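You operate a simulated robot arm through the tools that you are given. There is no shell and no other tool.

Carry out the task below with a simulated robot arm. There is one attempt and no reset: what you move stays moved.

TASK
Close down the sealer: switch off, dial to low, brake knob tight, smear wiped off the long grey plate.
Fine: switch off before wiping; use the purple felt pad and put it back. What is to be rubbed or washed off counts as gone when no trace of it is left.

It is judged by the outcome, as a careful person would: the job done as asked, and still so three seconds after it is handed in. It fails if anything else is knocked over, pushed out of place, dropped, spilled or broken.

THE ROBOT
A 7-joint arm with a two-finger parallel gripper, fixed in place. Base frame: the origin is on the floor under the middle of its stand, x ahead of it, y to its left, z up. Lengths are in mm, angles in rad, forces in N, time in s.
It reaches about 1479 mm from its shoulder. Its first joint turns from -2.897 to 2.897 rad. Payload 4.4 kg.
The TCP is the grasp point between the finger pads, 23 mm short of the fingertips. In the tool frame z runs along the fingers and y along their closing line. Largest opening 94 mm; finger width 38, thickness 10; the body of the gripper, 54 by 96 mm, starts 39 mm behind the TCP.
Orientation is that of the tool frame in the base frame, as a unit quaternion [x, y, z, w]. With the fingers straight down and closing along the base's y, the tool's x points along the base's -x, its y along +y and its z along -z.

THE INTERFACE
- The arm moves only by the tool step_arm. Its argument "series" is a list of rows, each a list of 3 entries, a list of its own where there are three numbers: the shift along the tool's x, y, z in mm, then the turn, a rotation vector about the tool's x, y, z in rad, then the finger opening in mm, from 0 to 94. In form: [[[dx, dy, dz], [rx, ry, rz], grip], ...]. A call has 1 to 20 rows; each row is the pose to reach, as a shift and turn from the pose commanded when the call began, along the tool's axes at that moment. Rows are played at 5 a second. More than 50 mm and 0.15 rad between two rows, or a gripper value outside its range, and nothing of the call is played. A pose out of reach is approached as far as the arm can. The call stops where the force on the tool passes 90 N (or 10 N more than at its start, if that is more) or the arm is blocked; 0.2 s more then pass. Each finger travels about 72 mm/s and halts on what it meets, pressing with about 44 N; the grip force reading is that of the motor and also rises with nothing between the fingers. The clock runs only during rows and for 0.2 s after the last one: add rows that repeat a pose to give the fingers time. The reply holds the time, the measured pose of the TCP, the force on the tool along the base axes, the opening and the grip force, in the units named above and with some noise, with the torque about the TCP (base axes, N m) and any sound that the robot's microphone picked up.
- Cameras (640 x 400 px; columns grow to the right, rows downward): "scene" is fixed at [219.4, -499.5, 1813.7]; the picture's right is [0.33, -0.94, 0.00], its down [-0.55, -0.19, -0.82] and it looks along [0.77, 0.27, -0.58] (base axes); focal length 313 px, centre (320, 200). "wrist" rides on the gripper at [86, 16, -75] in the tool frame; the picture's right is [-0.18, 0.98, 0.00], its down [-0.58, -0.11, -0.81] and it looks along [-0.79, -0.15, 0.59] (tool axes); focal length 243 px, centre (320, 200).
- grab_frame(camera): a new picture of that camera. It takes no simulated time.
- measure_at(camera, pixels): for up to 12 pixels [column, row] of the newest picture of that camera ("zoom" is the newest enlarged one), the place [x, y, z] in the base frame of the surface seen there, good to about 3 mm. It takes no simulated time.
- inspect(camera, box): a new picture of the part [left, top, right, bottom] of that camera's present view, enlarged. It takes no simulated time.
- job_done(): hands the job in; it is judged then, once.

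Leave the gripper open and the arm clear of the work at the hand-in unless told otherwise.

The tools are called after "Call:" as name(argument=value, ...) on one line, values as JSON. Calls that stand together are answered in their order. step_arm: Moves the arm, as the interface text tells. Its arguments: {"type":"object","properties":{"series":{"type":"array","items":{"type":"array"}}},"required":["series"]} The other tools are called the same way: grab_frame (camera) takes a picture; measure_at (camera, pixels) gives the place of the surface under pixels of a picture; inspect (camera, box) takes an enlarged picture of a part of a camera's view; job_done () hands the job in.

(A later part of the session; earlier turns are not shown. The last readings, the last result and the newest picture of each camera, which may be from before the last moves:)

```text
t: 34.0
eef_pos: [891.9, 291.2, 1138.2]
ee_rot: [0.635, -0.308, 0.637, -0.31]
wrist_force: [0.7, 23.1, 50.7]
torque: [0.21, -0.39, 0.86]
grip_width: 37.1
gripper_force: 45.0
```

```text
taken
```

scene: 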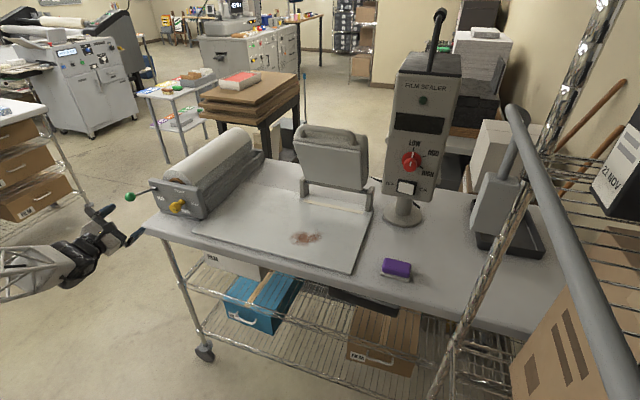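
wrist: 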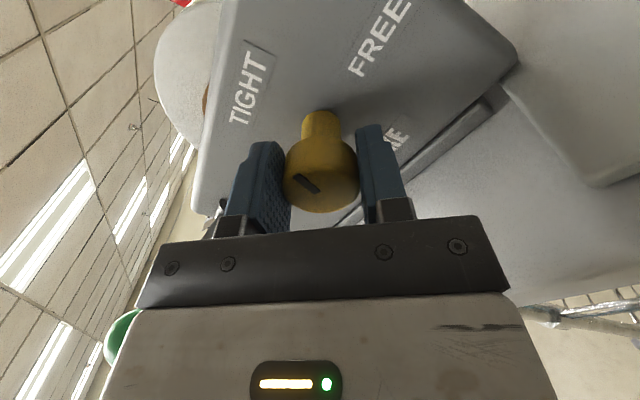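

The knob followed about 60°. There is a side force of ~50 N upward, so the axis sits a little higher than my tool; I'll shift up ~2.5 mm and left 1 mm to relieve it, then turn a few more degrees.

Call:
step_arm(series=[[[0.4, -1.3, 0], [0, 0, 0], 15], [[0.75, -2.6, 0], [0, 0, 0], 15], [[0.75, -2.6, 0], [0, 0, -0.06], 15], [[0.75, -2.6, 0], [0, 0, -0.12], 15]])

Call:
inspect(camera="wrist", box=[200, 0, 440, 230])

```text
t: 35.0
eef_pos: [892.8, 291.4, 1138.4]
ee_rot: [0.654, -0.269, 0.654, -0.271]
wrist_force: [14.7, 40.2, 38.4]
torque: [0.18, -0.34, 0.73]
grip_width: 37.5
gripper_force: 44.6
```

```text
1.74 times, centred on (320, 115) of wrist
```

zoom: 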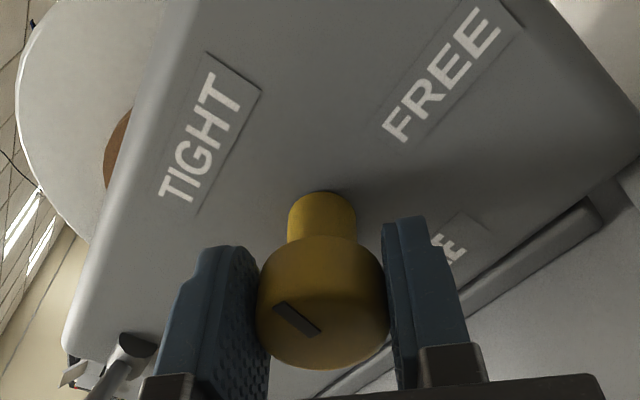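

Turned about 67° so far, near the roll limit. I'll open to 60 mm, roll back +0.75 rad around the knob without moving the TCP, and regrasp.

Call:
step_arm(series=[[[0, 0, 0], [0, 0, 0], 40], [[0, 0, 0], [0, 0, 0], 60], [[0, 0, 0], [0, 0, 0], 60], [[0, 0, 0], [0, 0, 0], 60]])

Call:
inspect(camera="wrist", box=[200, 0, 440, 230])

```text
t: 36.0
eef_pos: [892.4, 292.1, 1136.5]
ee_rot: [0.654, -0.27, 0.654, -0.269]
wrist_force: [-0.1, 0.4, 1.0]
torque: [-0.03, -0.04, 0.01]
grip_width: 60.0
gripper_force: 0.0
```

```text
1.74 times, centred on (320, 115) of wrist
```

zoom: 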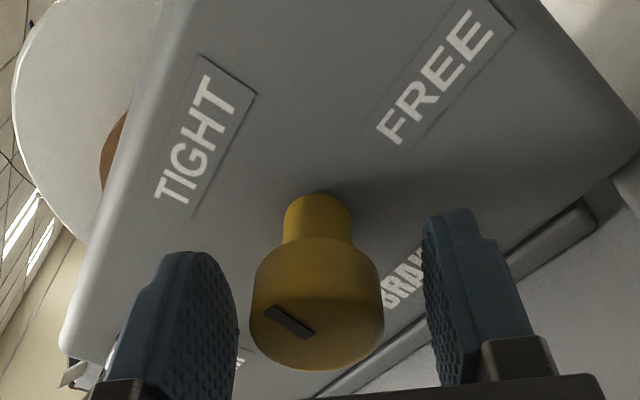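

The knob stayed put and its mark points close to TIGHT but not fully. I'll now roll back +0.75 rad with a 2.5 mm recentring (up-left), and close on the knob again.

Call:
step_arm(series=[[[0, -2.5, 0], [0, 0, 0.12], 60], [[0, -2.5, 0], [0, 0, 0.25], 60], [[0, -2.5, 0], [0, 0, 0.38], 60], [[0, -2.5, 0], [0, 0, 0.5], 60], [[0, -2.5, 0], [0, 0, 0.63], 60], [[0, -2.5, 0], [0, 0, 0.75], 60], [[0, -2.5, 0], [0, 0, 0.75], 60]])

Call:
grab_frame(camera="wrist")

Call:
inspect(camera="wrist", box=[200, 0, 440, 230])

```text
t: 37.6
eef_pos: [891.5, 291.7, 1138.9]
ee_rot: [0.509, -0.491, 0.508, -0.491]
wrist_force: [0.1, -0.2, -0.4]
torque: [0.0, -0.01, 0.0]
grip_width: 60.2
gripper_force: 0.1
```

```text
taken
```

wrist: 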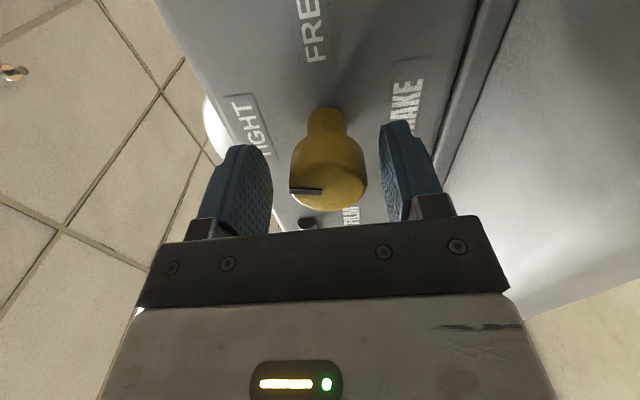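

```text
1.74 times, centred on (320, 115) of wrist
```

zoom: 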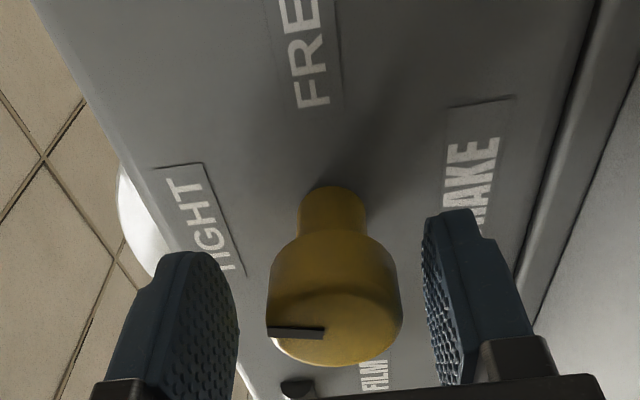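

The knob is centred between the open fingers and the mark seems nearly upright. I'll measure both ends of the dark mark and the knob rim to get its actual angle.

Call:
measure_at(camera="zoom", pixels=[[272, 333], [297, 332], [321, 331], [335, 335], [400, 320], [335, 364], [335, 300], [270, 310], [300, 355], [375, 350]])

Call:
inspect(camera="scene", box=[150, 170, 220, 225])

```text
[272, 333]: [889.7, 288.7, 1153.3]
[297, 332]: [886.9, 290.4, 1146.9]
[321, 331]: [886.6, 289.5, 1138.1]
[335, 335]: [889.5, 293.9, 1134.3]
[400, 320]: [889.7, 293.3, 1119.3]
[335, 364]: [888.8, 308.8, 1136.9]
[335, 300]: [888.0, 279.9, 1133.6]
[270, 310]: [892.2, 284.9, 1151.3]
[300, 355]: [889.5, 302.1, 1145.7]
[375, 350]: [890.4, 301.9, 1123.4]
```

```text
7.27 times, centred on (185, 198) of scene
```

zoom: 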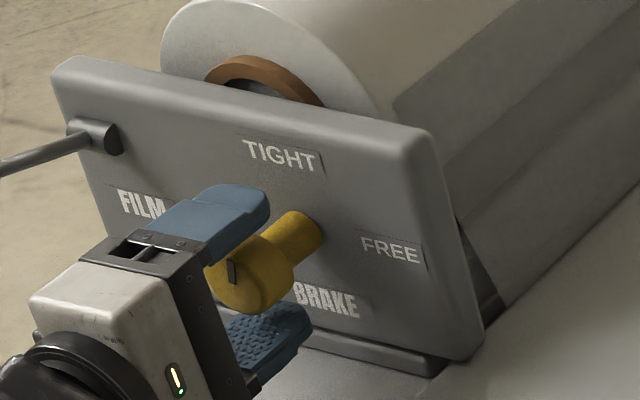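

The mark ends measure (288.7,1153), (290.4,1147), (289.5,1138), so it already points almost straight up to TIGHT. I'll enlarge the knob face more to judge the remaining angle.

Call:
inspect(camera="wrist", box=[280, 150, 376, 216])

Call:
measure_at(camera="zoom", pixels=[[80, 268], [120, 268], [160, 265], [200, 262], [240, 262], [280, 262], [300, 262], [100, 200], [320, 350], [450, 330]])

Call:
inspect(camera="scene", box=[165, 190, 195, 215])

```text
6.06 times, centred on (328, 183) of wrist
```

zoom: 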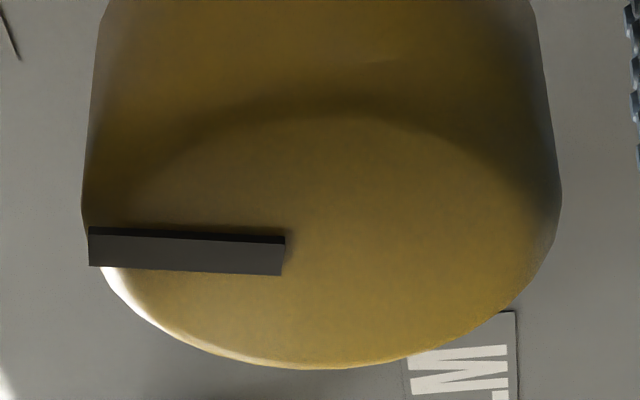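

```text
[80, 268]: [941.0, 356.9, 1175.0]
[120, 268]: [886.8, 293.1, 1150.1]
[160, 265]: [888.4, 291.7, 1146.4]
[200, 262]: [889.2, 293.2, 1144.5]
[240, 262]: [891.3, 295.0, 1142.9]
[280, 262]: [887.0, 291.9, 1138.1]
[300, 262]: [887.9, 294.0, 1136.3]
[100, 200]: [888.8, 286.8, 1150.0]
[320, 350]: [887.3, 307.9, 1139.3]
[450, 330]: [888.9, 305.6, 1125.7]
```

```text
16.00 times, centred on (180, 202) of scene
```

zoom: 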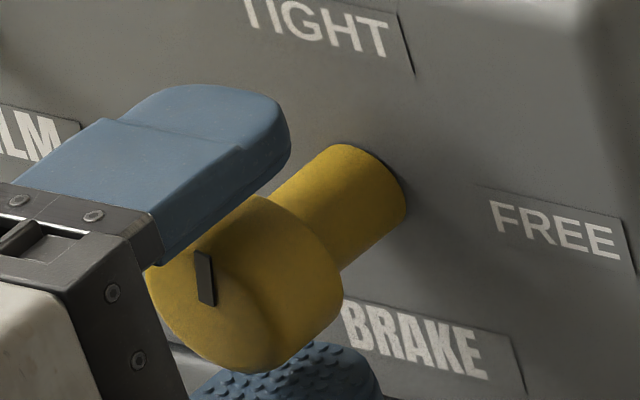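

Accounting for perspective, the mark is still about 13° right of straight up, in both views. I'll close on the knob again here (roll -92°) and turn another 13° or so.

Call:
step_arm(series=[[[0, 0, 0], [0, 0, 0], 40], [[0, 0, 0], [0, 0, 0], 15], [[0, 0, 0], [0, 0, 0], 15], [[0, 0, 0], [0, 0, 0], 15], [[0, 0, 0], [0, 0, -0.08], 15], [[0, 0, 0], [0, 0, -0.16], 15], [[0, 0, 0], [0, 0, -0.24], 15], [[0, 0, 0], [0, 0, -0.24], 15]])

Call:
inspect(camera="wrist", box=[200, 0, 440, 230])

Call:
inspect(camera="scene", box=[165, 190, 195, 215])

```text
t: 39.4
eef_pos: [892.4, 292.7, 1135.6]
ee_rot: [0.566, -0.427, 0.563, -0.425]
wrist_force: [-0.4, -13.5, -56.1]
torque: [0.15, 0.9, -0.26]
grip_width: 37.4
gripper_force: 45.0
```

```text
1.74 times, centred on (320, 115) of wrist
```

zoom: 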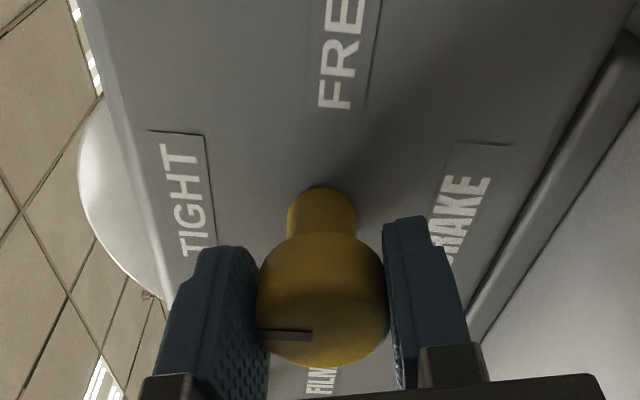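

```text
16.00 times, centred on (180, 202) of scene
```

zoom: 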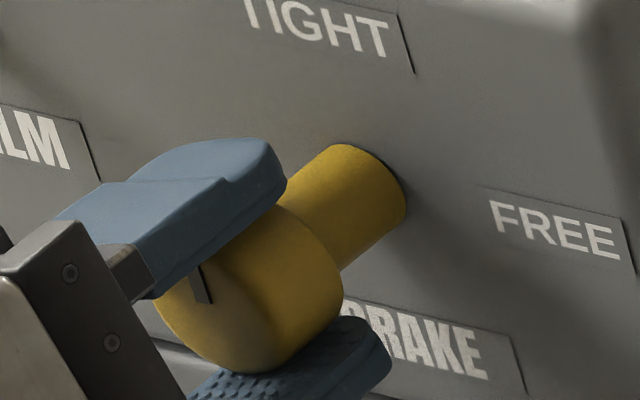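

The mark now points within about 2° of straight up, at TIGHT (both views agree). I'll open the fingers and back off along -x, then check the knob.

Call:
step_arm(series=[[[0, 0, 0], [0, 0, 0], 40], [[0, 0, 0], [0, 0, 0], 60], [[0, 0, 0], [0, 0, 0], 70], [[0, 0, 0], [0, 0, 0], 70], [[0, 0, -30], [0, 0, 0], 70], [[0, 0, -60], [0, 0, 0], 70], [[0, 0, -100], [0, 0, 0], 70], [[0, 0, -140], [0, 0, 0], 70], [[0, 0, -170], [0, 0, 0], 70]])

Call:
grab_frame(camera="wrist")

Call:
inspect(camera="scene", box=[160, 180, 210, 220])

```text
t: 41.4
eef_pos: [722.2, 291.7, 1139.4]
ee_rot: [0.565, -0.425, 0.564, -0.427]
wrist_force: [-0.9, -0.5, 0.5]
torque: [-0.01, 0.0, 0.0]
grip_width: 69.9
gripper_force: 0.0
```

```text
taken
```

wrist: 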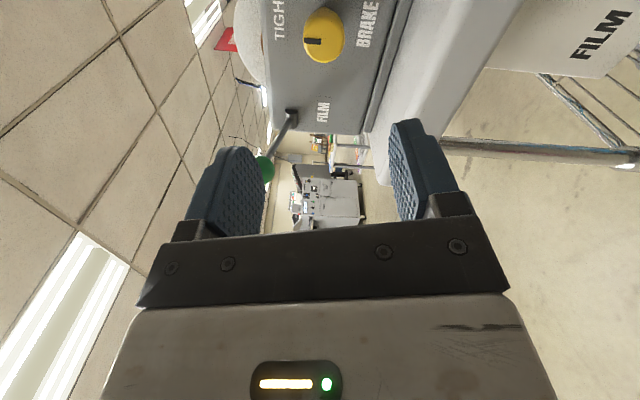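

```text
10.00 times, centred on (185, 200) of scene
```

zoom: 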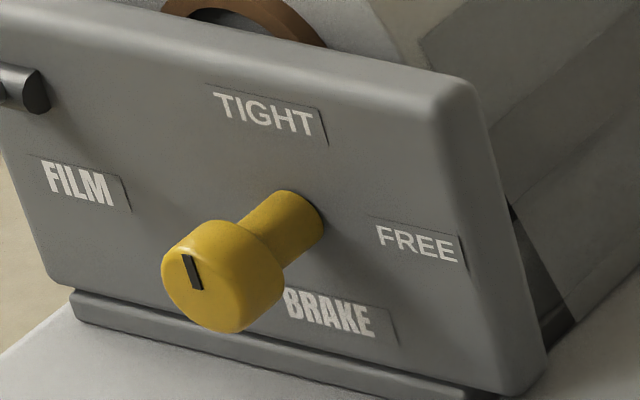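

The mark points up to TIGHT. I'll check the residual angle with an enlarged wrist view of the knob at (323,40).

Call:
inspect(camera="wrist", box=[260, 0, 380, 80])

Call:
measure_at(camera="zoom", pixels=[[245, 215], [265, 217], [290, 218], [300, 218], [310, 220], [330, 220], [348, 223], [355, 223], [440, 220], [330, 320], [90, 150], [110, 20]])

```text
5.00 times, centred on (320, 40) of wrist
```

zoom: 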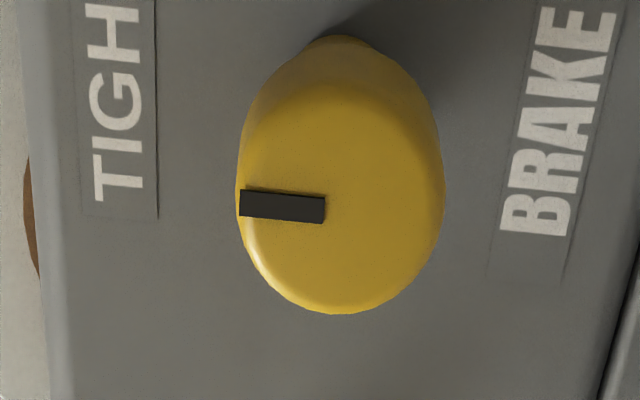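

```text
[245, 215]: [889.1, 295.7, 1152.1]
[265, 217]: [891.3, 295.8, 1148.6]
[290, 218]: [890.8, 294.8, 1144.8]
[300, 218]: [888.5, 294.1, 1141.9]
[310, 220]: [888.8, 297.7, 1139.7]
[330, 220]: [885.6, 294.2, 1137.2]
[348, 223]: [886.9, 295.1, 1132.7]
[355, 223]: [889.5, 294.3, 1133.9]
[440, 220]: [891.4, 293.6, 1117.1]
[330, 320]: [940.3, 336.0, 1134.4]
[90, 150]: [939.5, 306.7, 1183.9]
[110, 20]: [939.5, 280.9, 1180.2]
```

The mark is parallel to the label's vertical edges, so the brake is at TIGHT. Next the pad: I'll zoom in on it and on the smear and measure both.

Call:
inspect(camera="scene", box=[370, 245, 430, 290])

Call:
measure_at(camera="zoom", pixels=[[290, 190], [150, 150], [420, 180], [290, 140], [280, 220], [135, 240], [390, 300], [110, 260], [400, 330], [430, 250], [200, 300], [140, 190]])

Call:
inspect(camera="scene", box=[270, 215, 340, 260])

Call:
measure_at(camera="zoom", pixels=[[180, 230], [470, 160], [320, 140], [260, 290], [440, 220], [320, 220], [200, 190], [360, 280], [500, 130], [230, 150]])

```text
8.89 times, centred on (400, 268) of scene
```

zoom: 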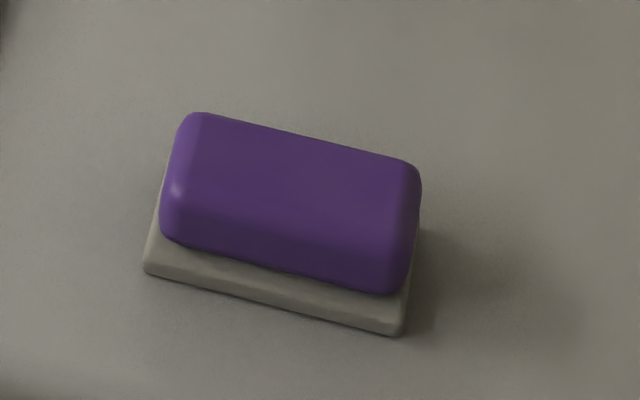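

```text
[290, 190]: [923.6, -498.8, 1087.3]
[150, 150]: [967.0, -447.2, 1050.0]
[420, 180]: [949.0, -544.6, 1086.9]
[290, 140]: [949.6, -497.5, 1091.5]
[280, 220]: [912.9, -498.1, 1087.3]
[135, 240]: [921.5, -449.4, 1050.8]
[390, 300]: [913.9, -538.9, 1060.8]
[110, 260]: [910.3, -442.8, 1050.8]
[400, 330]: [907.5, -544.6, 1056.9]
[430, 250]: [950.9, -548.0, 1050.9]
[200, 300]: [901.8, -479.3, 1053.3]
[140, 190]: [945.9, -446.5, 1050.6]
```

```text
8.89 times, centred on (305, 238) of scene
```

zoom: 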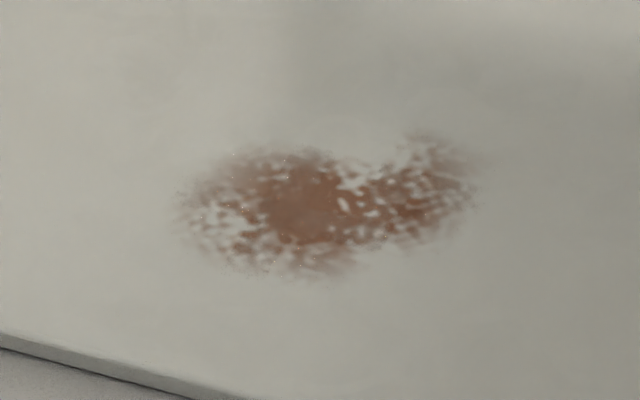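

```text
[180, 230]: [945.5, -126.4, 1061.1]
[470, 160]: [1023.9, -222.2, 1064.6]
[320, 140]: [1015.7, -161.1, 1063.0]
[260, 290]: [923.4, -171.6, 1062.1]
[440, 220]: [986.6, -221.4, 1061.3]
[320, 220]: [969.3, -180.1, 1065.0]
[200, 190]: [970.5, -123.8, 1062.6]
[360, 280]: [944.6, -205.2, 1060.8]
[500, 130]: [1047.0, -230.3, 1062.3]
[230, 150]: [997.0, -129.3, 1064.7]
```

The pad is ~92 mm long (y) × 50 mm wide (x), purple handle top at z≈1090; the smear spans about x 925–1047, y -120…-232. First I'll lift the arm away from the film unit (up 200, right 90) while rolling to -90°.

Call:
step_arm(series=[[[23.6, -27.9, -3], [0, 0, 0.047], 70], [[47.2, -55.8, -7], [0, 0, 0.093], 70], [[70.8, -83.7, -10], [0, 0, 0.14], 70], [[94.5, -111.6, -13], [0, 0, 0.187], 70], [[118.1, -139.5, -17], [0, 0, 0.233], 70], [[141.7, -167.4, -20], [0, 0, 0.28], 80]])

Call:
grab_frame(camera="scene")

```text
t: 42.8
eef_pos: [702.5, 201.4, 1337.5]
ee_rot: [-0.498, 0.501, -0.499, 0.502]
wrist_force: [0.0, 0.3, 0.5]
torque: [-0.02, -0.03, 0.02]
grip_width: 80.0
gripper_force: 0.1
```

```text
taken
```

scene: 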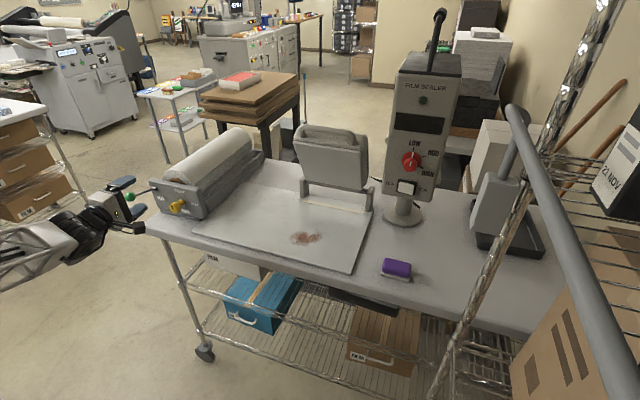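

Clear of the film unit. Now I'll pitch the tool down (90° about the base y axis) while moving over to about (850,-250,1400).

Call:
step_arm(series=[[[37.6, -5.3, 12.3], [-0.131, 0, 0], 80], [[75.2, -10.5, 24.7], [-0.262, 0, 0], 80], [[112.8, -15.8, 37], [-0.393, 0, 0], 80], [[150.3, -21, 49.3], [-0.524, 0, 0], 80], [[187.9, -26.3, 61.7], [-0.655, 0, 0], 80], [[225.5, -31.5, 74], [-0.785, 0, 0], 80], [[263.1, -36.8, 86.3], [-0.916, 0, 0], 80], [[300.7, -42, 98.7], [-1.047, 0, 0], 80], [[338.2, -47.3, 111], [-1.178, 0, 0], 80], [[375.8, -52.5, 123.3], [-1.309, 0, 0], 80], [[413.4, -57.8, 135.7], [-1.44, 0, 0], 80], [[451, -63, 148], [-1.571, 0, 0], 80], [[451, -63, 148], [-1.571, 0, 0], 80]])

Call:
grab_frame(camera="scene")

Call:
grab_frame(camera="wrist")

```text
t: 45.6
eef_pos: [848.4, -249.2, 1400.8]
ee_rot: [0.707, -0.707, -0.001, 0.0]
wrist_force: [-0.2, -0.7, 0.0]
torque: [0.01, 0.0, 0.01]
grip_width: 80.0
gripper_force: 0.1
out of reach, approached as far as the arm can: row 3, 4
```

```text
taken
```

scene: 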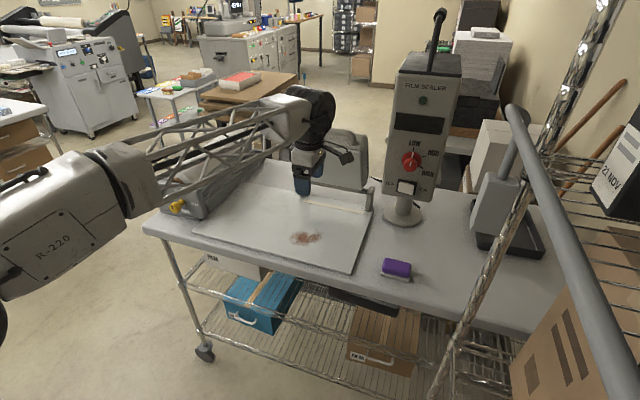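

```text
taken
```

wrist: 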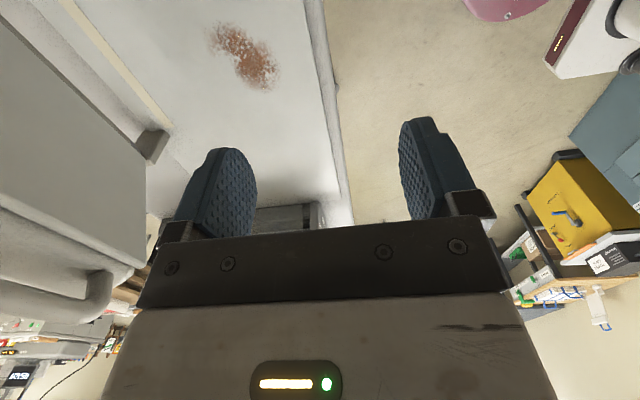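

The tool points down with fingers closing along x. I'll move above the pad to (930,-500,1230) and look.

Call:
step_arm(series=[[[31.4, -10.3, 10], [0, 0, 0], 80], [[62.8, -20.5, 25], [0, 0, 0], 80], [[94.1, -30.8, 45], [0, 0, 0], 80], [[125.5, -41, 70], [0, 0, 0], 80], [[156.9, -51.3, 95], [0, 0, 0], 80], [[188.3, -61.5, 120], [0, 0, 0], 80], [[219.6, -71.8, 145], [0, 0, 0], 80], [[251, -82, 170], [0, 0, 0], 80], [[251, -82, 170], [0, 0, 0], 80]])

Call:
grab_frame(camera="scene")

Call:
grab_frame(camera="wrist")

```text
t: 47.6
eef_pos: [929.8, -501.0, 1228.2]
ee_rot: [-0.706, 0.708, 0.001, 0.001]
wrist_force: [-0.2, -0.3, 0.3]
torque: [0.0, 0.0, -0.04]
grip_width: 80.0
gripper_force: 0.1
```

```text
taken
```

scene: 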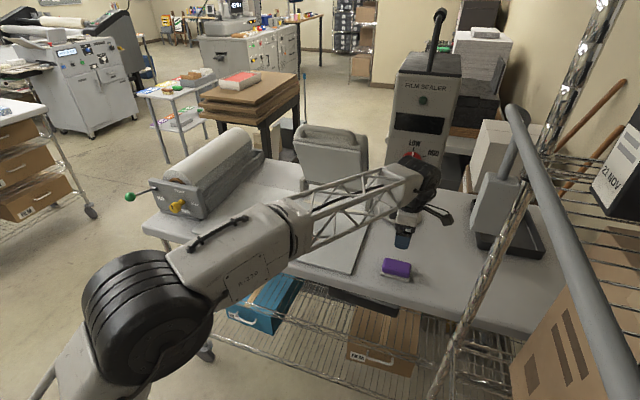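

```text
taken
```

wrist: 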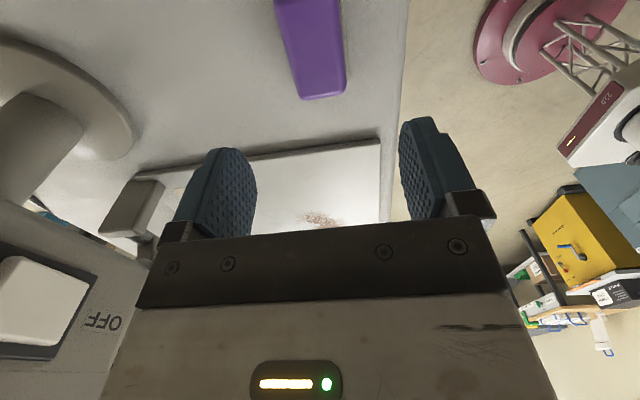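

The pad shows at (315,50) in the wrist picture, between the fingers. I'll measure its edges from here and from the scene to get centre and yaw.

Call:
measure_at(camera="wrist", pixels=[[305, 85], [340, 82], [290, 20], [336, 20], [310, 50], [325, 90], [282, 10], [341, 50], [298, 60], [320, 8]])

Call:
inspect(camera="wrist", box=[240, 0, 390, 110])

Call:
inspect(camera="scene", box=[370, 245, 430, 290])

Call:
measure_at(camera="zoom", pixels=[[190, 125], [405, 175], [180, 190], [400, 230], [165, 215], [395, 270], [150, 265], [270, 290], [400, 325], [250, 150], [350, 175], [300, 200]])

```text
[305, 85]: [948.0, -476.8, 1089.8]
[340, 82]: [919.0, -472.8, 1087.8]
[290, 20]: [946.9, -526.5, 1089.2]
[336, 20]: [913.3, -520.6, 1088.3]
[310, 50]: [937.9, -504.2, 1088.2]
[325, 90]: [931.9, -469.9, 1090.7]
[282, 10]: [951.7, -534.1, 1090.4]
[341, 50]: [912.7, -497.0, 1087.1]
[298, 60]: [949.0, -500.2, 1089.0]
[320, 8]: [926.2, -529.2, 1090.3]
```

```text
3.64 times, centred on (315, 55) of wrist
```

zoom: 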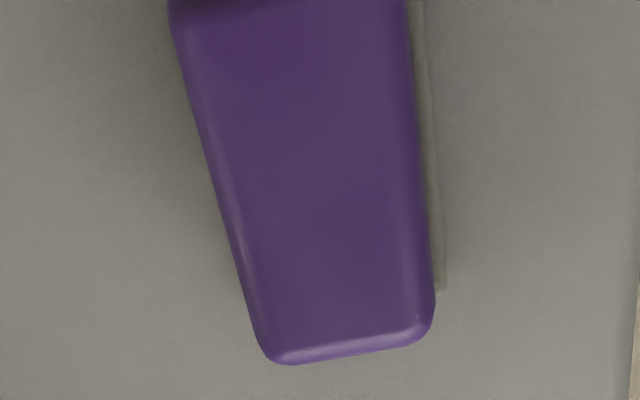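

```text
8.89 times, centred on (400, 268) of scene
```

zoom: 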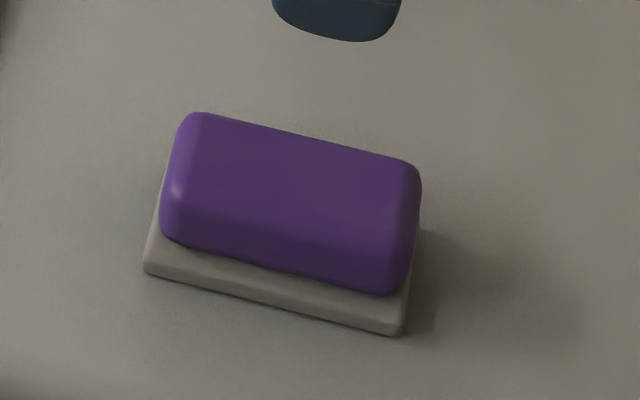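

```text
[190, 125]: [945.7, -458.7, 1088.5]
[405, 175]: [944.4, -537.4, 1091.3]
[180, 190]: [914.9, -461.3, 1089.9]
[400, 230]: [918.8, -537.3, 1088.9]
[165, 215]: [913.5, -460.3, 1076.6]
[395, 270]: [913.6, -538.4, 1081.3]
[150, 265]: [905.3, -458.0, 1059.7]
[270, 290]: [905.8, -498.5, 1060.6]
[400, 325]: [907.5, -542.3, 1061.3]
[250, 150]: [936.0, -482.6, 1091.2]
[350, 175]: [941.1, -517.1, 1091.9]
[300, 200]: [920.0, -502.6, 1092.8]
```

The handle is x 912–952, y -458…-540, top at z≈1090, felt below z≈1061 and slightly wider, aligned with the axes. I'll descend with the fingers open at 80 mm so the tips stop at z≈1064, straddling the handle.

Call:
step_arm(series=[[[-1, -2, 35], [0, 0, 0], 80], [[-1, -2, 70], [0, 0, 0], 80], [[-1, -2, 100], [0, 0, 0], 80], [[-1, -2, 120], [0, 0, 0], 80], [[-1, -2, 132], [0, 0, 0], 80], [[-1, -2, 141], [0, 0, 0], 80], [[-1, -2, 141], [0, 0, 0], 80]])

Call:
inspect(camera="scene", box=[360, 210, 450, 300])

Call:
grab_frame(camera="wrist")

```text
t: 49.2
eef_pos: [933.2, -499.1, 1087.4]
ee_rot: [0.707, -0.707, -0.001, -0.001]
wrist_force: [0.2, 0.6, -0.5]
torque: [-0.01, 0.03, -0.02]
grip_width: 80.0
gripper_force: 0.0
```

```text
4.44 times, centred on (405, 255) of scene
```

zoom: 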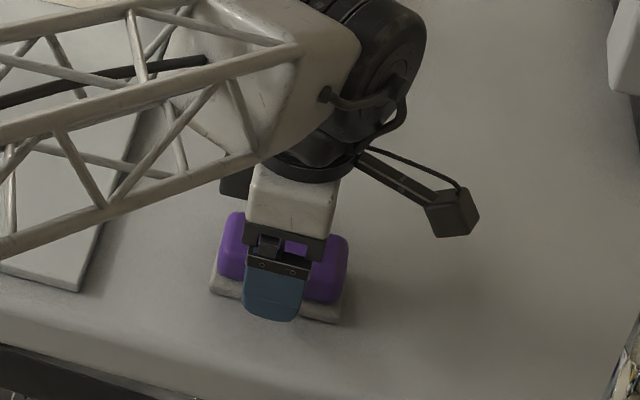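

```text
taken
```

wrist: 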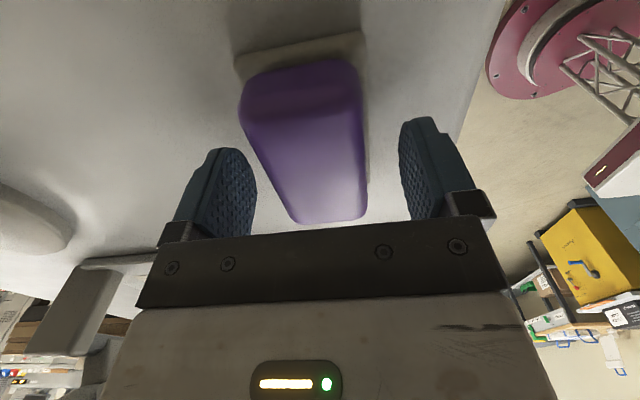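

The handle is centred between the open fingers. I'll note this pose as the pad's home (about 932.5,-499,1088) and close the grip.

Call:
step_arm(series=[[[0, 0, 0], [0, 0, 0], 55], [[0, 0, 0], [0, 0, 0], 35], [[0, 0, 0], [0, 0, 0], 20], [[0, 0, 0], [0, 0, 0], 20], [[0, 0, 0], [0, 0, 0], 20]])

Call:
grab_frame(camera="wrist")

```text
t: 50.4
eef_pos: [932.5, -497.9, 1089.3]
ee_rot: [-0.707, 0.707, 0.001, 0.001]
wrist_force: [-0.1, -0.6, 1.0]
torque: [-0.02, 0.0, 0.02]
grip_width: 47.4
gripper_force: 43.5
```

```text
taken
```

wrist: 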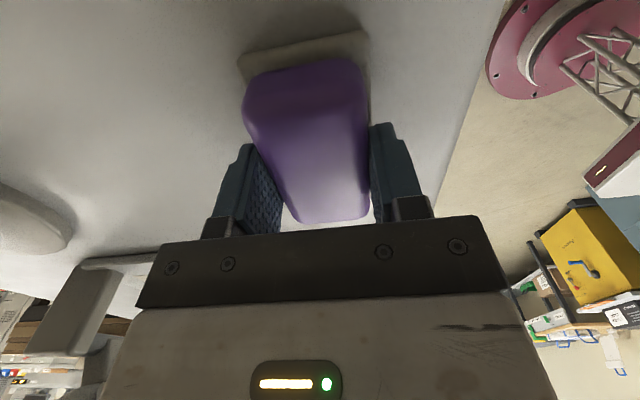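

The pad's handle is gripped at 47.4 mm. I'll lift it 80 mm, then carry it over the smear to about (984,-178) while turning it 90° so its long side lies along x.

Call:
step_arm(series=[[[0, 0, -20], [0, 0, 0], 20], [[0, 0, -50], [0, 0, 0], 20], [[0, 0, -80], [0, 0, 0], 20], [[-26.8, -4.3, -80], [0, 0, 0.131], 20], [[-53.5, -8.7, -80], [0, 0, 0.262], 20], [[-80.3, -13, -80], [0, 0, 0.393], 20], [[-107, -17.3, -80], [0, 0, 0.524], 20], [[-133.8, -21.7, -80], [0, 0, 0.655], 20], [[-160.5, -26, -80], [0, 0, 0.785], 20], [[-187.3, -30.3, -80], [0, 0, 0.916], 20], [[-214, -34.7, -80], [0, 0, 1.047], 20], [[-240.8, -39, -80], [0, 0, 1.178], 20], [[-267.5, -43.3, -80], [0, 0, 1.309], 20], [[-294.3, -47.7, -80], [0, 0, 1.44], 20], [[-321, -52, -80], [0, 0, 1.571], 20], [[-321, -52, -80], [0, 0, 1.571], 20]])

Call:
grab_frame(camera="scene")

Call:
grab_frame(camera="wrist")

```text
t: 53.8
eef_pos: [985.2, -176.7, 1168.7]
ee_rot: [0.002, 1.0, 0.001, 0.001]
wrist_force: [0.4, 1.0, -0.3]
torque: [0.01, -0.02, -0.02]
grip_width: 47.4
gripper_force: 43.9
```

```text
taken
```

scene: 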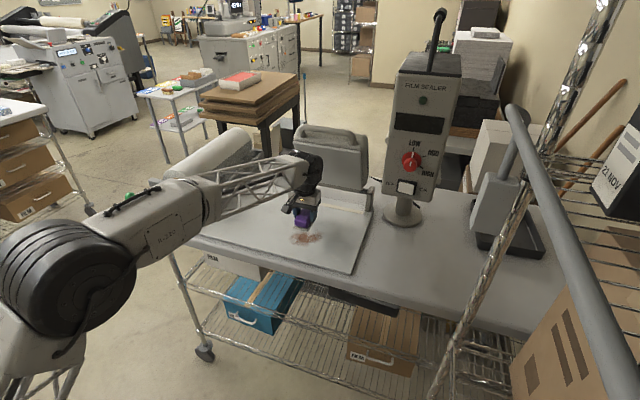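

```text
taken
```

wrist: 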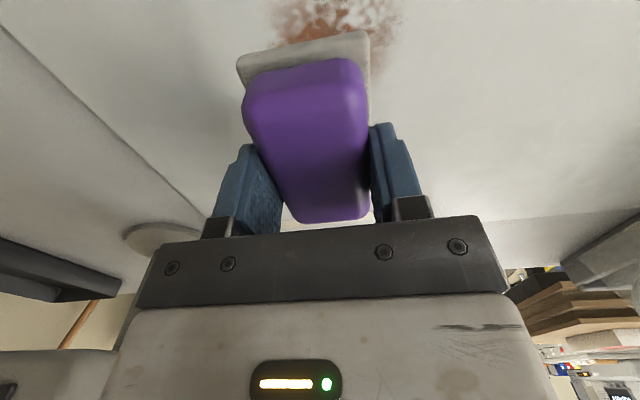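

The pad is over the smear. I'll zoom in to check the clearance between the wrist and the upright sealing jaw.

Call:
inspect(camera="scene", box=[220, 110, 400, 260])

Call:
measure_at(camera="zoom", pixels=[[320, 190], [350, 185], [345, 215], [310, 240], [420, 150], [440, 250], [330, 170], [300, 280], [390, 190]])

```text
2.67 times, centred on (310, 185) of scene
```

zoom: 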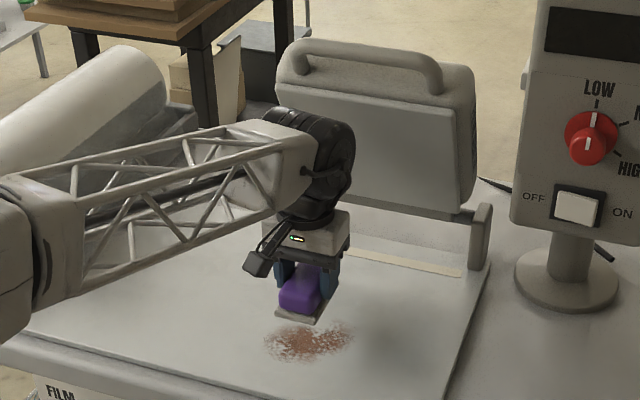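

```text
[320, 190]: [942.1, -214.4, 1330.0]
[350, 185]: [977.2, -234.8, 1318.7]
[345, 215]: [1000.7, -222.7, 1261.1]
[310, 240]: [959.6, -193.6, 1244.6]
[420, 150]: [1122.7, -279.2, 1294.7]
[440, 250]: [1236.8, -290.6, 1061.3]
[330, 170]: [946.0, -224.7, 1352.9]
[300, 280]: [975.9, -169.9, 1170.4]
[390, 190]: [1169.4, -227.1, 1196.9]
```

There is ample room between wrist and jaw. I'll lower the pad onto clean plate left of the smear (y≈-98) in small steps, watching the force for contact.

Call:
step_arm(series=[[[0, 40, 20], [0, 0, 0], 20], [[0, 80, 50], [0, 0, 0], 20], [[0, 80, 60], [0, 0, 0], 20], [[0, 80, 63], [0, 0, 0], 20], [[0, 80, 65], [0, 0, 0], 20], [[0, 80, 66], [0, 0, 0], 20], [[0, 80, 67], [0, 0, 0], 20], [[0, 80, 67], [0, 0, 0], 20]])

Call:
inspect(camera="scene", box=[220, 150, 400, 280])

```text
t: 55.6
eef_pos: [985.8, -97.2, 1103.4]
ee_rot: [0.0, 1.0, 0.003, -0.001]
wrist_force: [0.0, 0.3, -1.2]
torque: [0.01, -0.01, -0.04]
grip_width: 47.5
gripper_force: 43.9
```

```text
3.08 times, centred on (310, 215) of scene
```

zoom: 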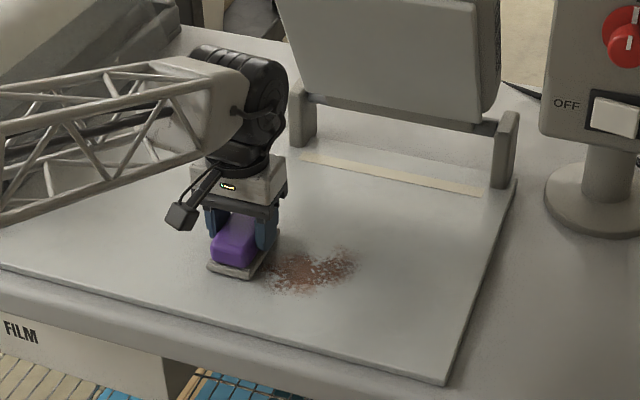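

No clear contact yet. I'll lower 1 mm per row until the force rises.

Call:
step_arm(series=[[[0, 0, 1], [0, 0, 0], 20], [[0, 0, 2], [0, 0, 0], 20], [[0, 0, 2], [0, 0, 0], 20]])

```text
t: 56.4
eef_pos: [985.7, -96.3, 1101.6]
ee_rot: [-0.001, 1.0, 0.002, 0.0]
wrist_force: [0.3, -0.1, 0.4]
torque: [-0.01, -0.01, 0.0]
grip_width: 47.4
gripper_force: 44.2
```

Still no force; another 2 mm in small steps.

Call:
step_arm(series=[[[0, 0, 1], [0, 0, 0], 20], [[0, 0, 2], [0, 0, 0], 20], [[0, 0, 2], [0, 0, 0], 20]])

```text
t: 57.2
eef_pos: [986.5, -96.4, 1100.3]
ee_rot: [0.001, 1.0, 0.002, 0.002]
wrist_force: [-3.1, -0.8, 20.7]
torque: [-0.47, -0.2, -0.01]
grip_width: 47.2
gripper_force: 44.4
```

Contact with about 21 N of downward pressure. I'll stroke slowly across the smear along -y (to y≈-270) in 18 mm rows.

Call:
step_arm(series=[[[0, -12, 0], [0, 0, 0], 20], [[0, -30, 0], [0, 0, 0], 20], [[0, -48, 0], [0, 0, 0], 20], [[0, -66, 0], [0, 0, 0], 20], [[0, -84, 0], [0, 0, 0], 20], [[0, -102, 0], [0, 0, 0], 20], [[0, -120, 0], [0, 0, 0], 20], [[0, -138, 0], [0, 0, 0], 20], [[0, -156, 0], [0, 0, 0], 20], [[0, -172, 0], [0, 0, 0], 20]])

Call:
inspect(camera="scene", box=[220, 150, 400, 280])

```text
t: 59.4
eef_pos: [985.5, -268.9, 1098.2]
ee_rot: [0.0, 1.0, 0.002, 0.001]
wrist_force: [0.8, 14.6, 37.8]
torque: [0.24, -0.09, -0.04]
grip_width: 47.4
gripper_force: 44.4
```

```text
3.08 times, centred on (310, 215) of scene
```

zoom: 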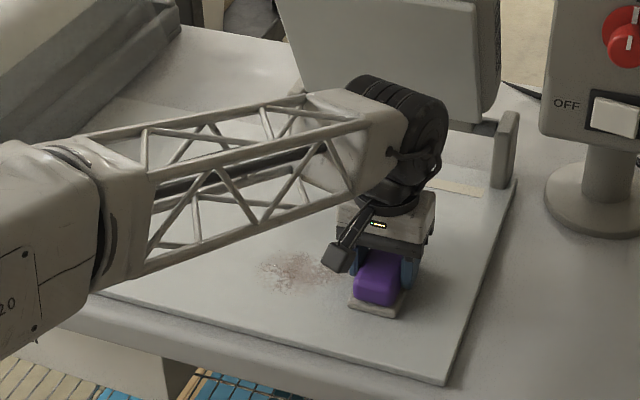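

The smear has faded where the pad passed. I'll stroke back at x≈965, then again at x≈1007, to cover the near and far parts.

Call:
step_arm(series=[[[20, 0, 0], [0, 0, 0], 20], [[20, 20, 0], [0, 0, 0], 20], [[20, 40, 0], [0, 0, 0], 20], [[20, 60, 0], [0, 0, 0], 20], [[20, 80, 0], [0, 0, 0], 20], [[20, 100, 0], [0, 0, 0], 20], [[20, 120, 0], [0, 0, 0], 20], [[20, 140, 0], [0, 0, 0], 20], [[20, 160, 0], [0, 0, 0], 20], [[20, 172, 0], [0, 0, 0], 20], [[0, 172, 0], [0, 0, 0], 20], [[-22, 172, 0], [0, 0, 0], 20], [[-22, 150, 0], [0, 0, 0], 20], [[-22, 128, 0], [0, 0, 0], 20], [[-22, 106, 0], [0, 0, 0], 20], [[-22, 84, 0], [0, 0, 0], 20], [[-22, 62, 0], [0, 0, 0], 20], [[-22, 40, 0], [0, 0, 0], 20], [[-22, 20, 0], [0, 0, 0], 20], [[-22, 0, 0], [0, 0, 0], 20]])

Call:
inspect(camera="scene", box=[220, 150, 400, 280])

```text
t: 63.6
eef_pos: [1007.2, -270.7, 1098.0]
ee_rot: [0.0, 1.0, 0.002, 0.0]
wrist_force: [0.0, 1.0, 1.5]
torque: [0.01, 0.04, -0.02]
grip_width: 47.3
gripper_force: 44.0
```

```text
3.08 times, centred on (310, 215) of scene
```

zoom: 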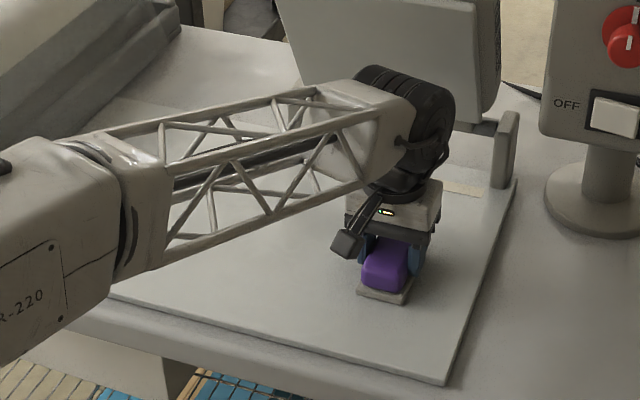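

The force is now near zero and the smear looks gone, but the arm covers part of it. I'll lift the pad and move it right (y≈-410) to view the plate.

Call:
step_arm(series=[[[0, 0, -20], [0, 0, 0], 20], [[0, 0, -50], [0, 0, 0], 20], [[0, -40, -60], [0, 0, 0], 20], [[15, -80, -60], [0, 0, 0], 20], [[30, -120, -60], [0, 0, 0], 20], [[45, -150, -60], [0, 0, 0], 20]])

Call:
grab_frame(camera="scene")

Call:
inspect(camera="scene", box=[270, 205, 350, 265])

Call:
grab_frame(camera="wrist")

```text
t: 65.0
eef_pos: [962.7, -418.5, 1157.0]
ee_rot: [-0.001, 1.0, 0.001, 0.0]
wrist_force: [-1.2, 0.4, -0.7]
torque: [0.0, -0.01, -0.04]
grip_width: 47.1
gripper_force: 44.0
```

```text
taken
```

scene: 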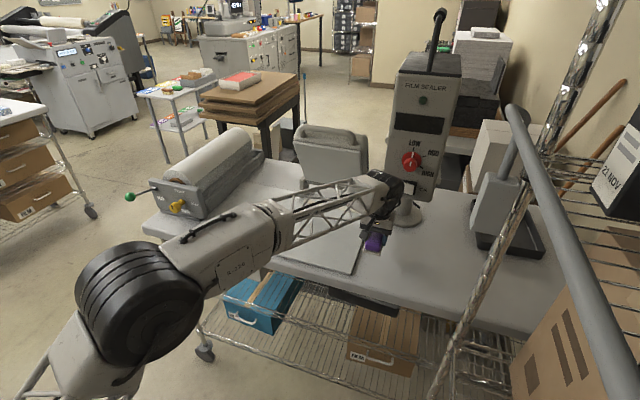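

```text
6.67 times, centred on (310, 235) of scene
```

zoom: 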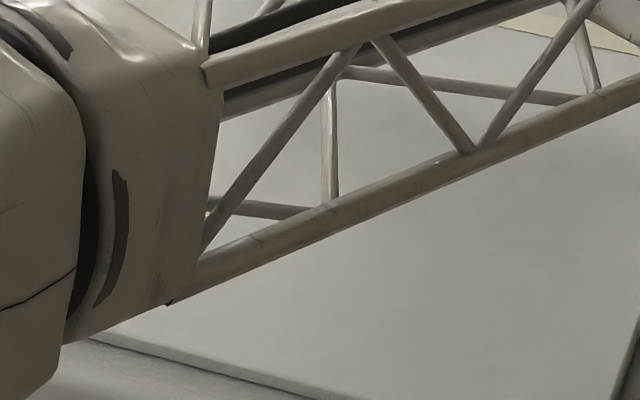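

```text
taken
```

wrist: 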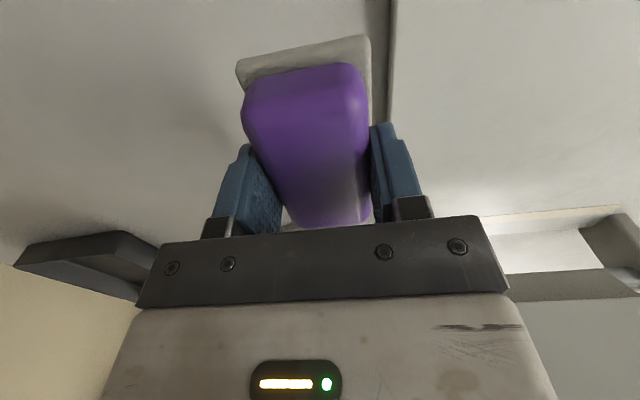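

The forearm still hides the spot. I'll raise the hand with the pad to about (850,-250,1390), from where the plate was visible earlier, and look from both cameras.

Call:
step_arm(series=[[[0, 0, -40], [0, 0, 0], 20], [[10, 0, -80], [0, 0, 0], 20], [[25, 20, -115], [0, 0, 0], 20], [[45, 45, -145], [0, 0, 0], 20], [[65, 75, -175], [0, 0, 0], 20], [[85, 110, -200], [0, 0, 0], 20], [[100, 140, -220], [0, 0, 0], 20], [[112, 170, -235], [0, 0, 0], 20]])

Call:
grab_frame(camera="scene")

Call:
inspect(camera="scene", box=[200, 180, 380, 280])

Call:
grab_frame(camera="wrist")

```text
t: 66.8
eef_pos: [849.5, -249.2, 1391.0]
ee_rot: [0.0, 1.0, 0.002, 0.0]
wrist_force: [0.8, 0.2, -0.7]
torque: [-0.03, 0.0, 0.03]
grip_width: 47.1
gripper_force: 43.7
```

```text
taken
```

scene: 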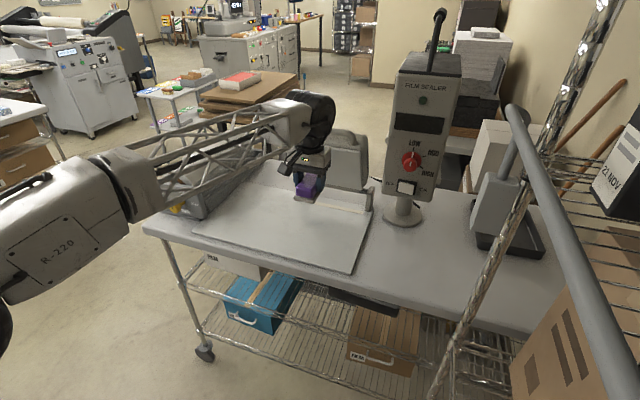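

```text
3.56 times, centred on (290, 230) of scene
```

zoom: 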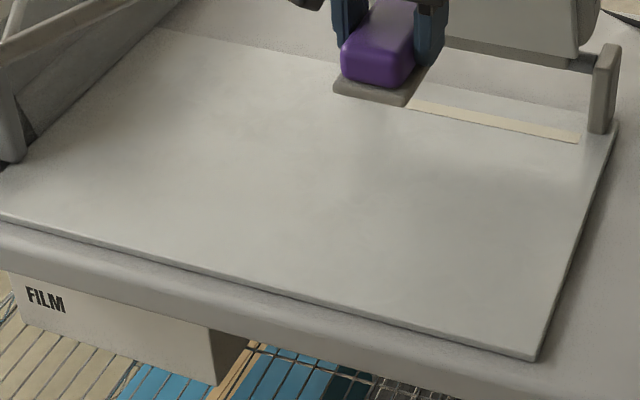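

```text
taken
```

wrist: 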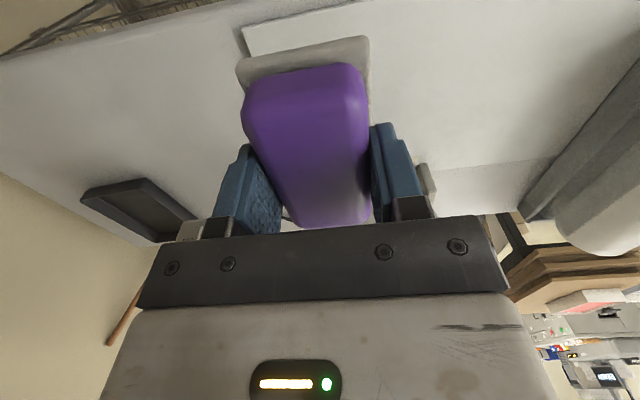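

The plate looks clean. I'll enlarge the former smear area strongly to look for faint traces.

Call:
inspect(camera="scene", box=[275, 220, 335, 258])

Call:
inspect(camera="scene", box=[240, 205, 300, 243])

Call:
inspect(camera="scene", box=[310, 205, 370, 243])

```text
10.53 times, centred on (305, 239) of scene
```

zoom: 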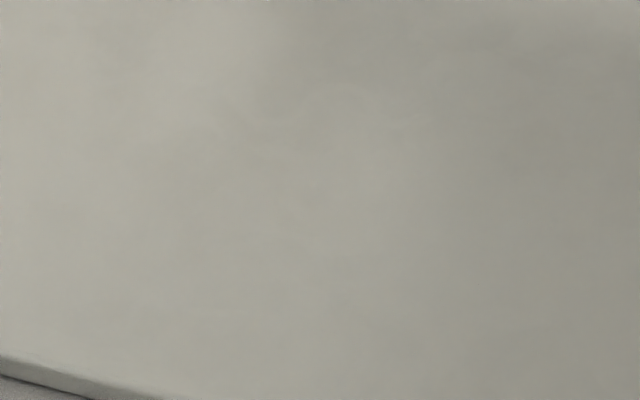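

```text
10.53 times, centred on (270, 224) of scene
```

zoom: 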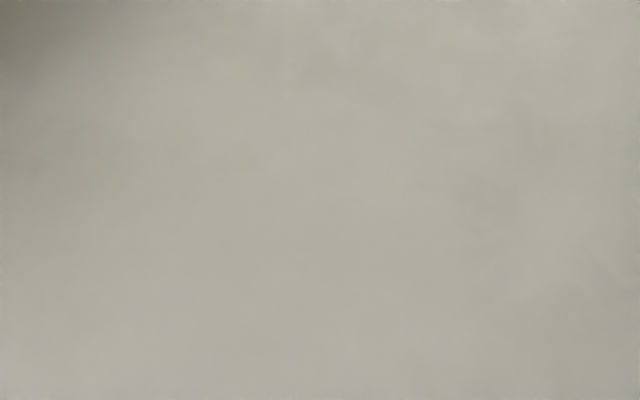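

```text
10.53 times, centred on (340, 224) of scene
```

zoom: 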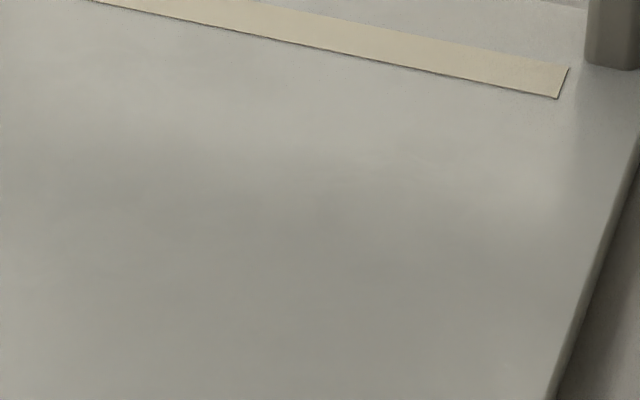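

The area looks clean; there is only a very faint mottling near (290,218). I'll look at that spot and around the smear's old outline even closer.

Call:
inspect(camera="scene", box=[278, 208, 308, 228])

Call:
inspect(camera="scene", box=[285, 226, 330, 252])

Call:
measure_at(camera="scene", pixels=[[290, 218], [305, 238], [320, 230], [290, 243]])

```text
16.00 times, centred on (293, 218) of scene
```

zoom: 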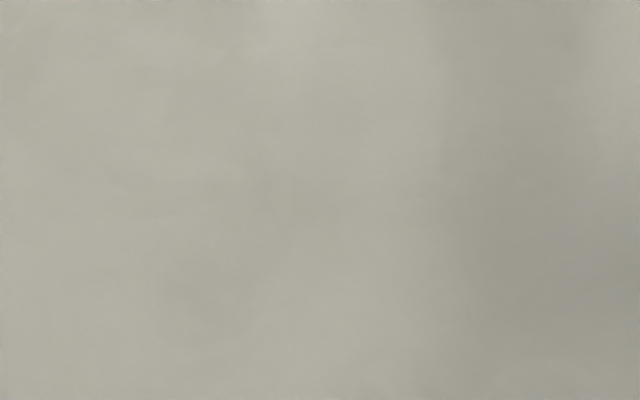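

```text
14.22 times, centred on (308, 239) of scene
```

zoom: 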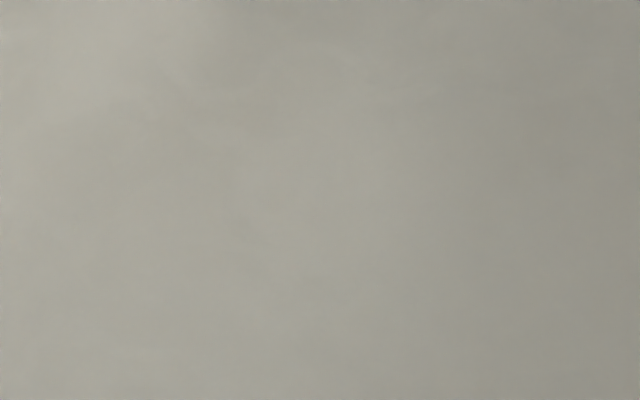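

```text
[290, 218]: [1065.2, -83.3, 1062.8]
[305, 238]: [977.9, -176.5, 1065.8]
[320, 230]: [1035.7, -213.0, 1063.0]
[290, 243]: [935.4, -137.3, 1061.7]
```

That spot was never part of the smear and shows only plate texture. To be thorough, since the last stroke had lost pressure, I'll do one more firm pass: return to (985,-98) just above the plate first.

Call:
step_arm(series=[[[-15, 17, 31], [0, 0, 0], 20], [[-30, 34, 62], [0, 0, 0], 20], [[-45, 51, 93], [0, 0, 0], 20], [[-60, 68, 124], [0, 0, 0], 20], [[-75, 85, 155], [0, 0, 0], 20], [[-90, 102, 186], [0, 0, 0], 20], [[-105, 119, 217], [0, 0, 0], 20], [[-120, 136, 248], [0, 0, 0], 20], [[-135, 152, 279], [0, 0, 0], 20], [[-135, 152, 289], [0, 0, 0], 20], [[-135, 152, 293], [0, 0, 0], 20], [[-135, 152, 295], [0, 0, 0], 20], [[-135, 152, 296], [0, 0, 0], 20], [[-135, 152, 296], [0, 0, 0], 20]])

```text
t: 69.8
eef_pos: [985.0, -96.9, 1097.6]
ee_rot: [0.0, 1.0, 0.002, 0.0]
wrist_force: [0.5, 1.7, 4.3]
torque: [-0.12, 0.19, 0.0]
grip_width: 47.3
gripper_force: 44.1
```

Light contact (4 N). I'll press 1 mm more and stroke across at x≈985 (−y), then back at x≈962.

Call:
step_arm(series=[[[0, 0, 1], [0, 0, 0], 20], [[0, -14, 1], [0, 0, 0], 20], [[0, -32, 1], [0, 0, 0], 20], [[0, -50, 1], [0, 0, 0], 20], [[0, -68, 1], [0, 0, 0], 20], [[0, -86, 1], [0, 0, 0], 20], [[0, -104, 1], [0, 0, 0], 20], [[0, -122, 1], [0, 0, 0], 20], [[0, -140, 1], [0, 0, 0], 20], [[0, -158, 1], [0, 0, 0], 20], [[0, -172, 1], [0, 0, 0], 20], [[23, -172, 1], [0, 0, 0], 20], [[23, -150, 1], [0, 0, 0], 20], [[23, -128, 1], [0, 0, 0], 20], [[23, -106, 1], [0, 0, 0], 20], [[23, -84, 1], [0, 0, 0], 20], [[23, -62, 1], [0, 0, 0], 20], [[23, -40, 1], [0, 0, 0], 20], [[23, -18, 1], [0, 0, 0], 20], [[23, 0, 1], [0, 0, 0], 20]])

```text
t: 74.0
eef_pos: [963.9, -97.2, 1096.7]
ee_rot: [0.0, 1.0, 0.002, 0.001]
wrist_force: [2.6, -11.3, 31.4]
torque: [-0.39, -0.08, 0.06]
grip_width: 47.3
gripper_force: 44.2
```

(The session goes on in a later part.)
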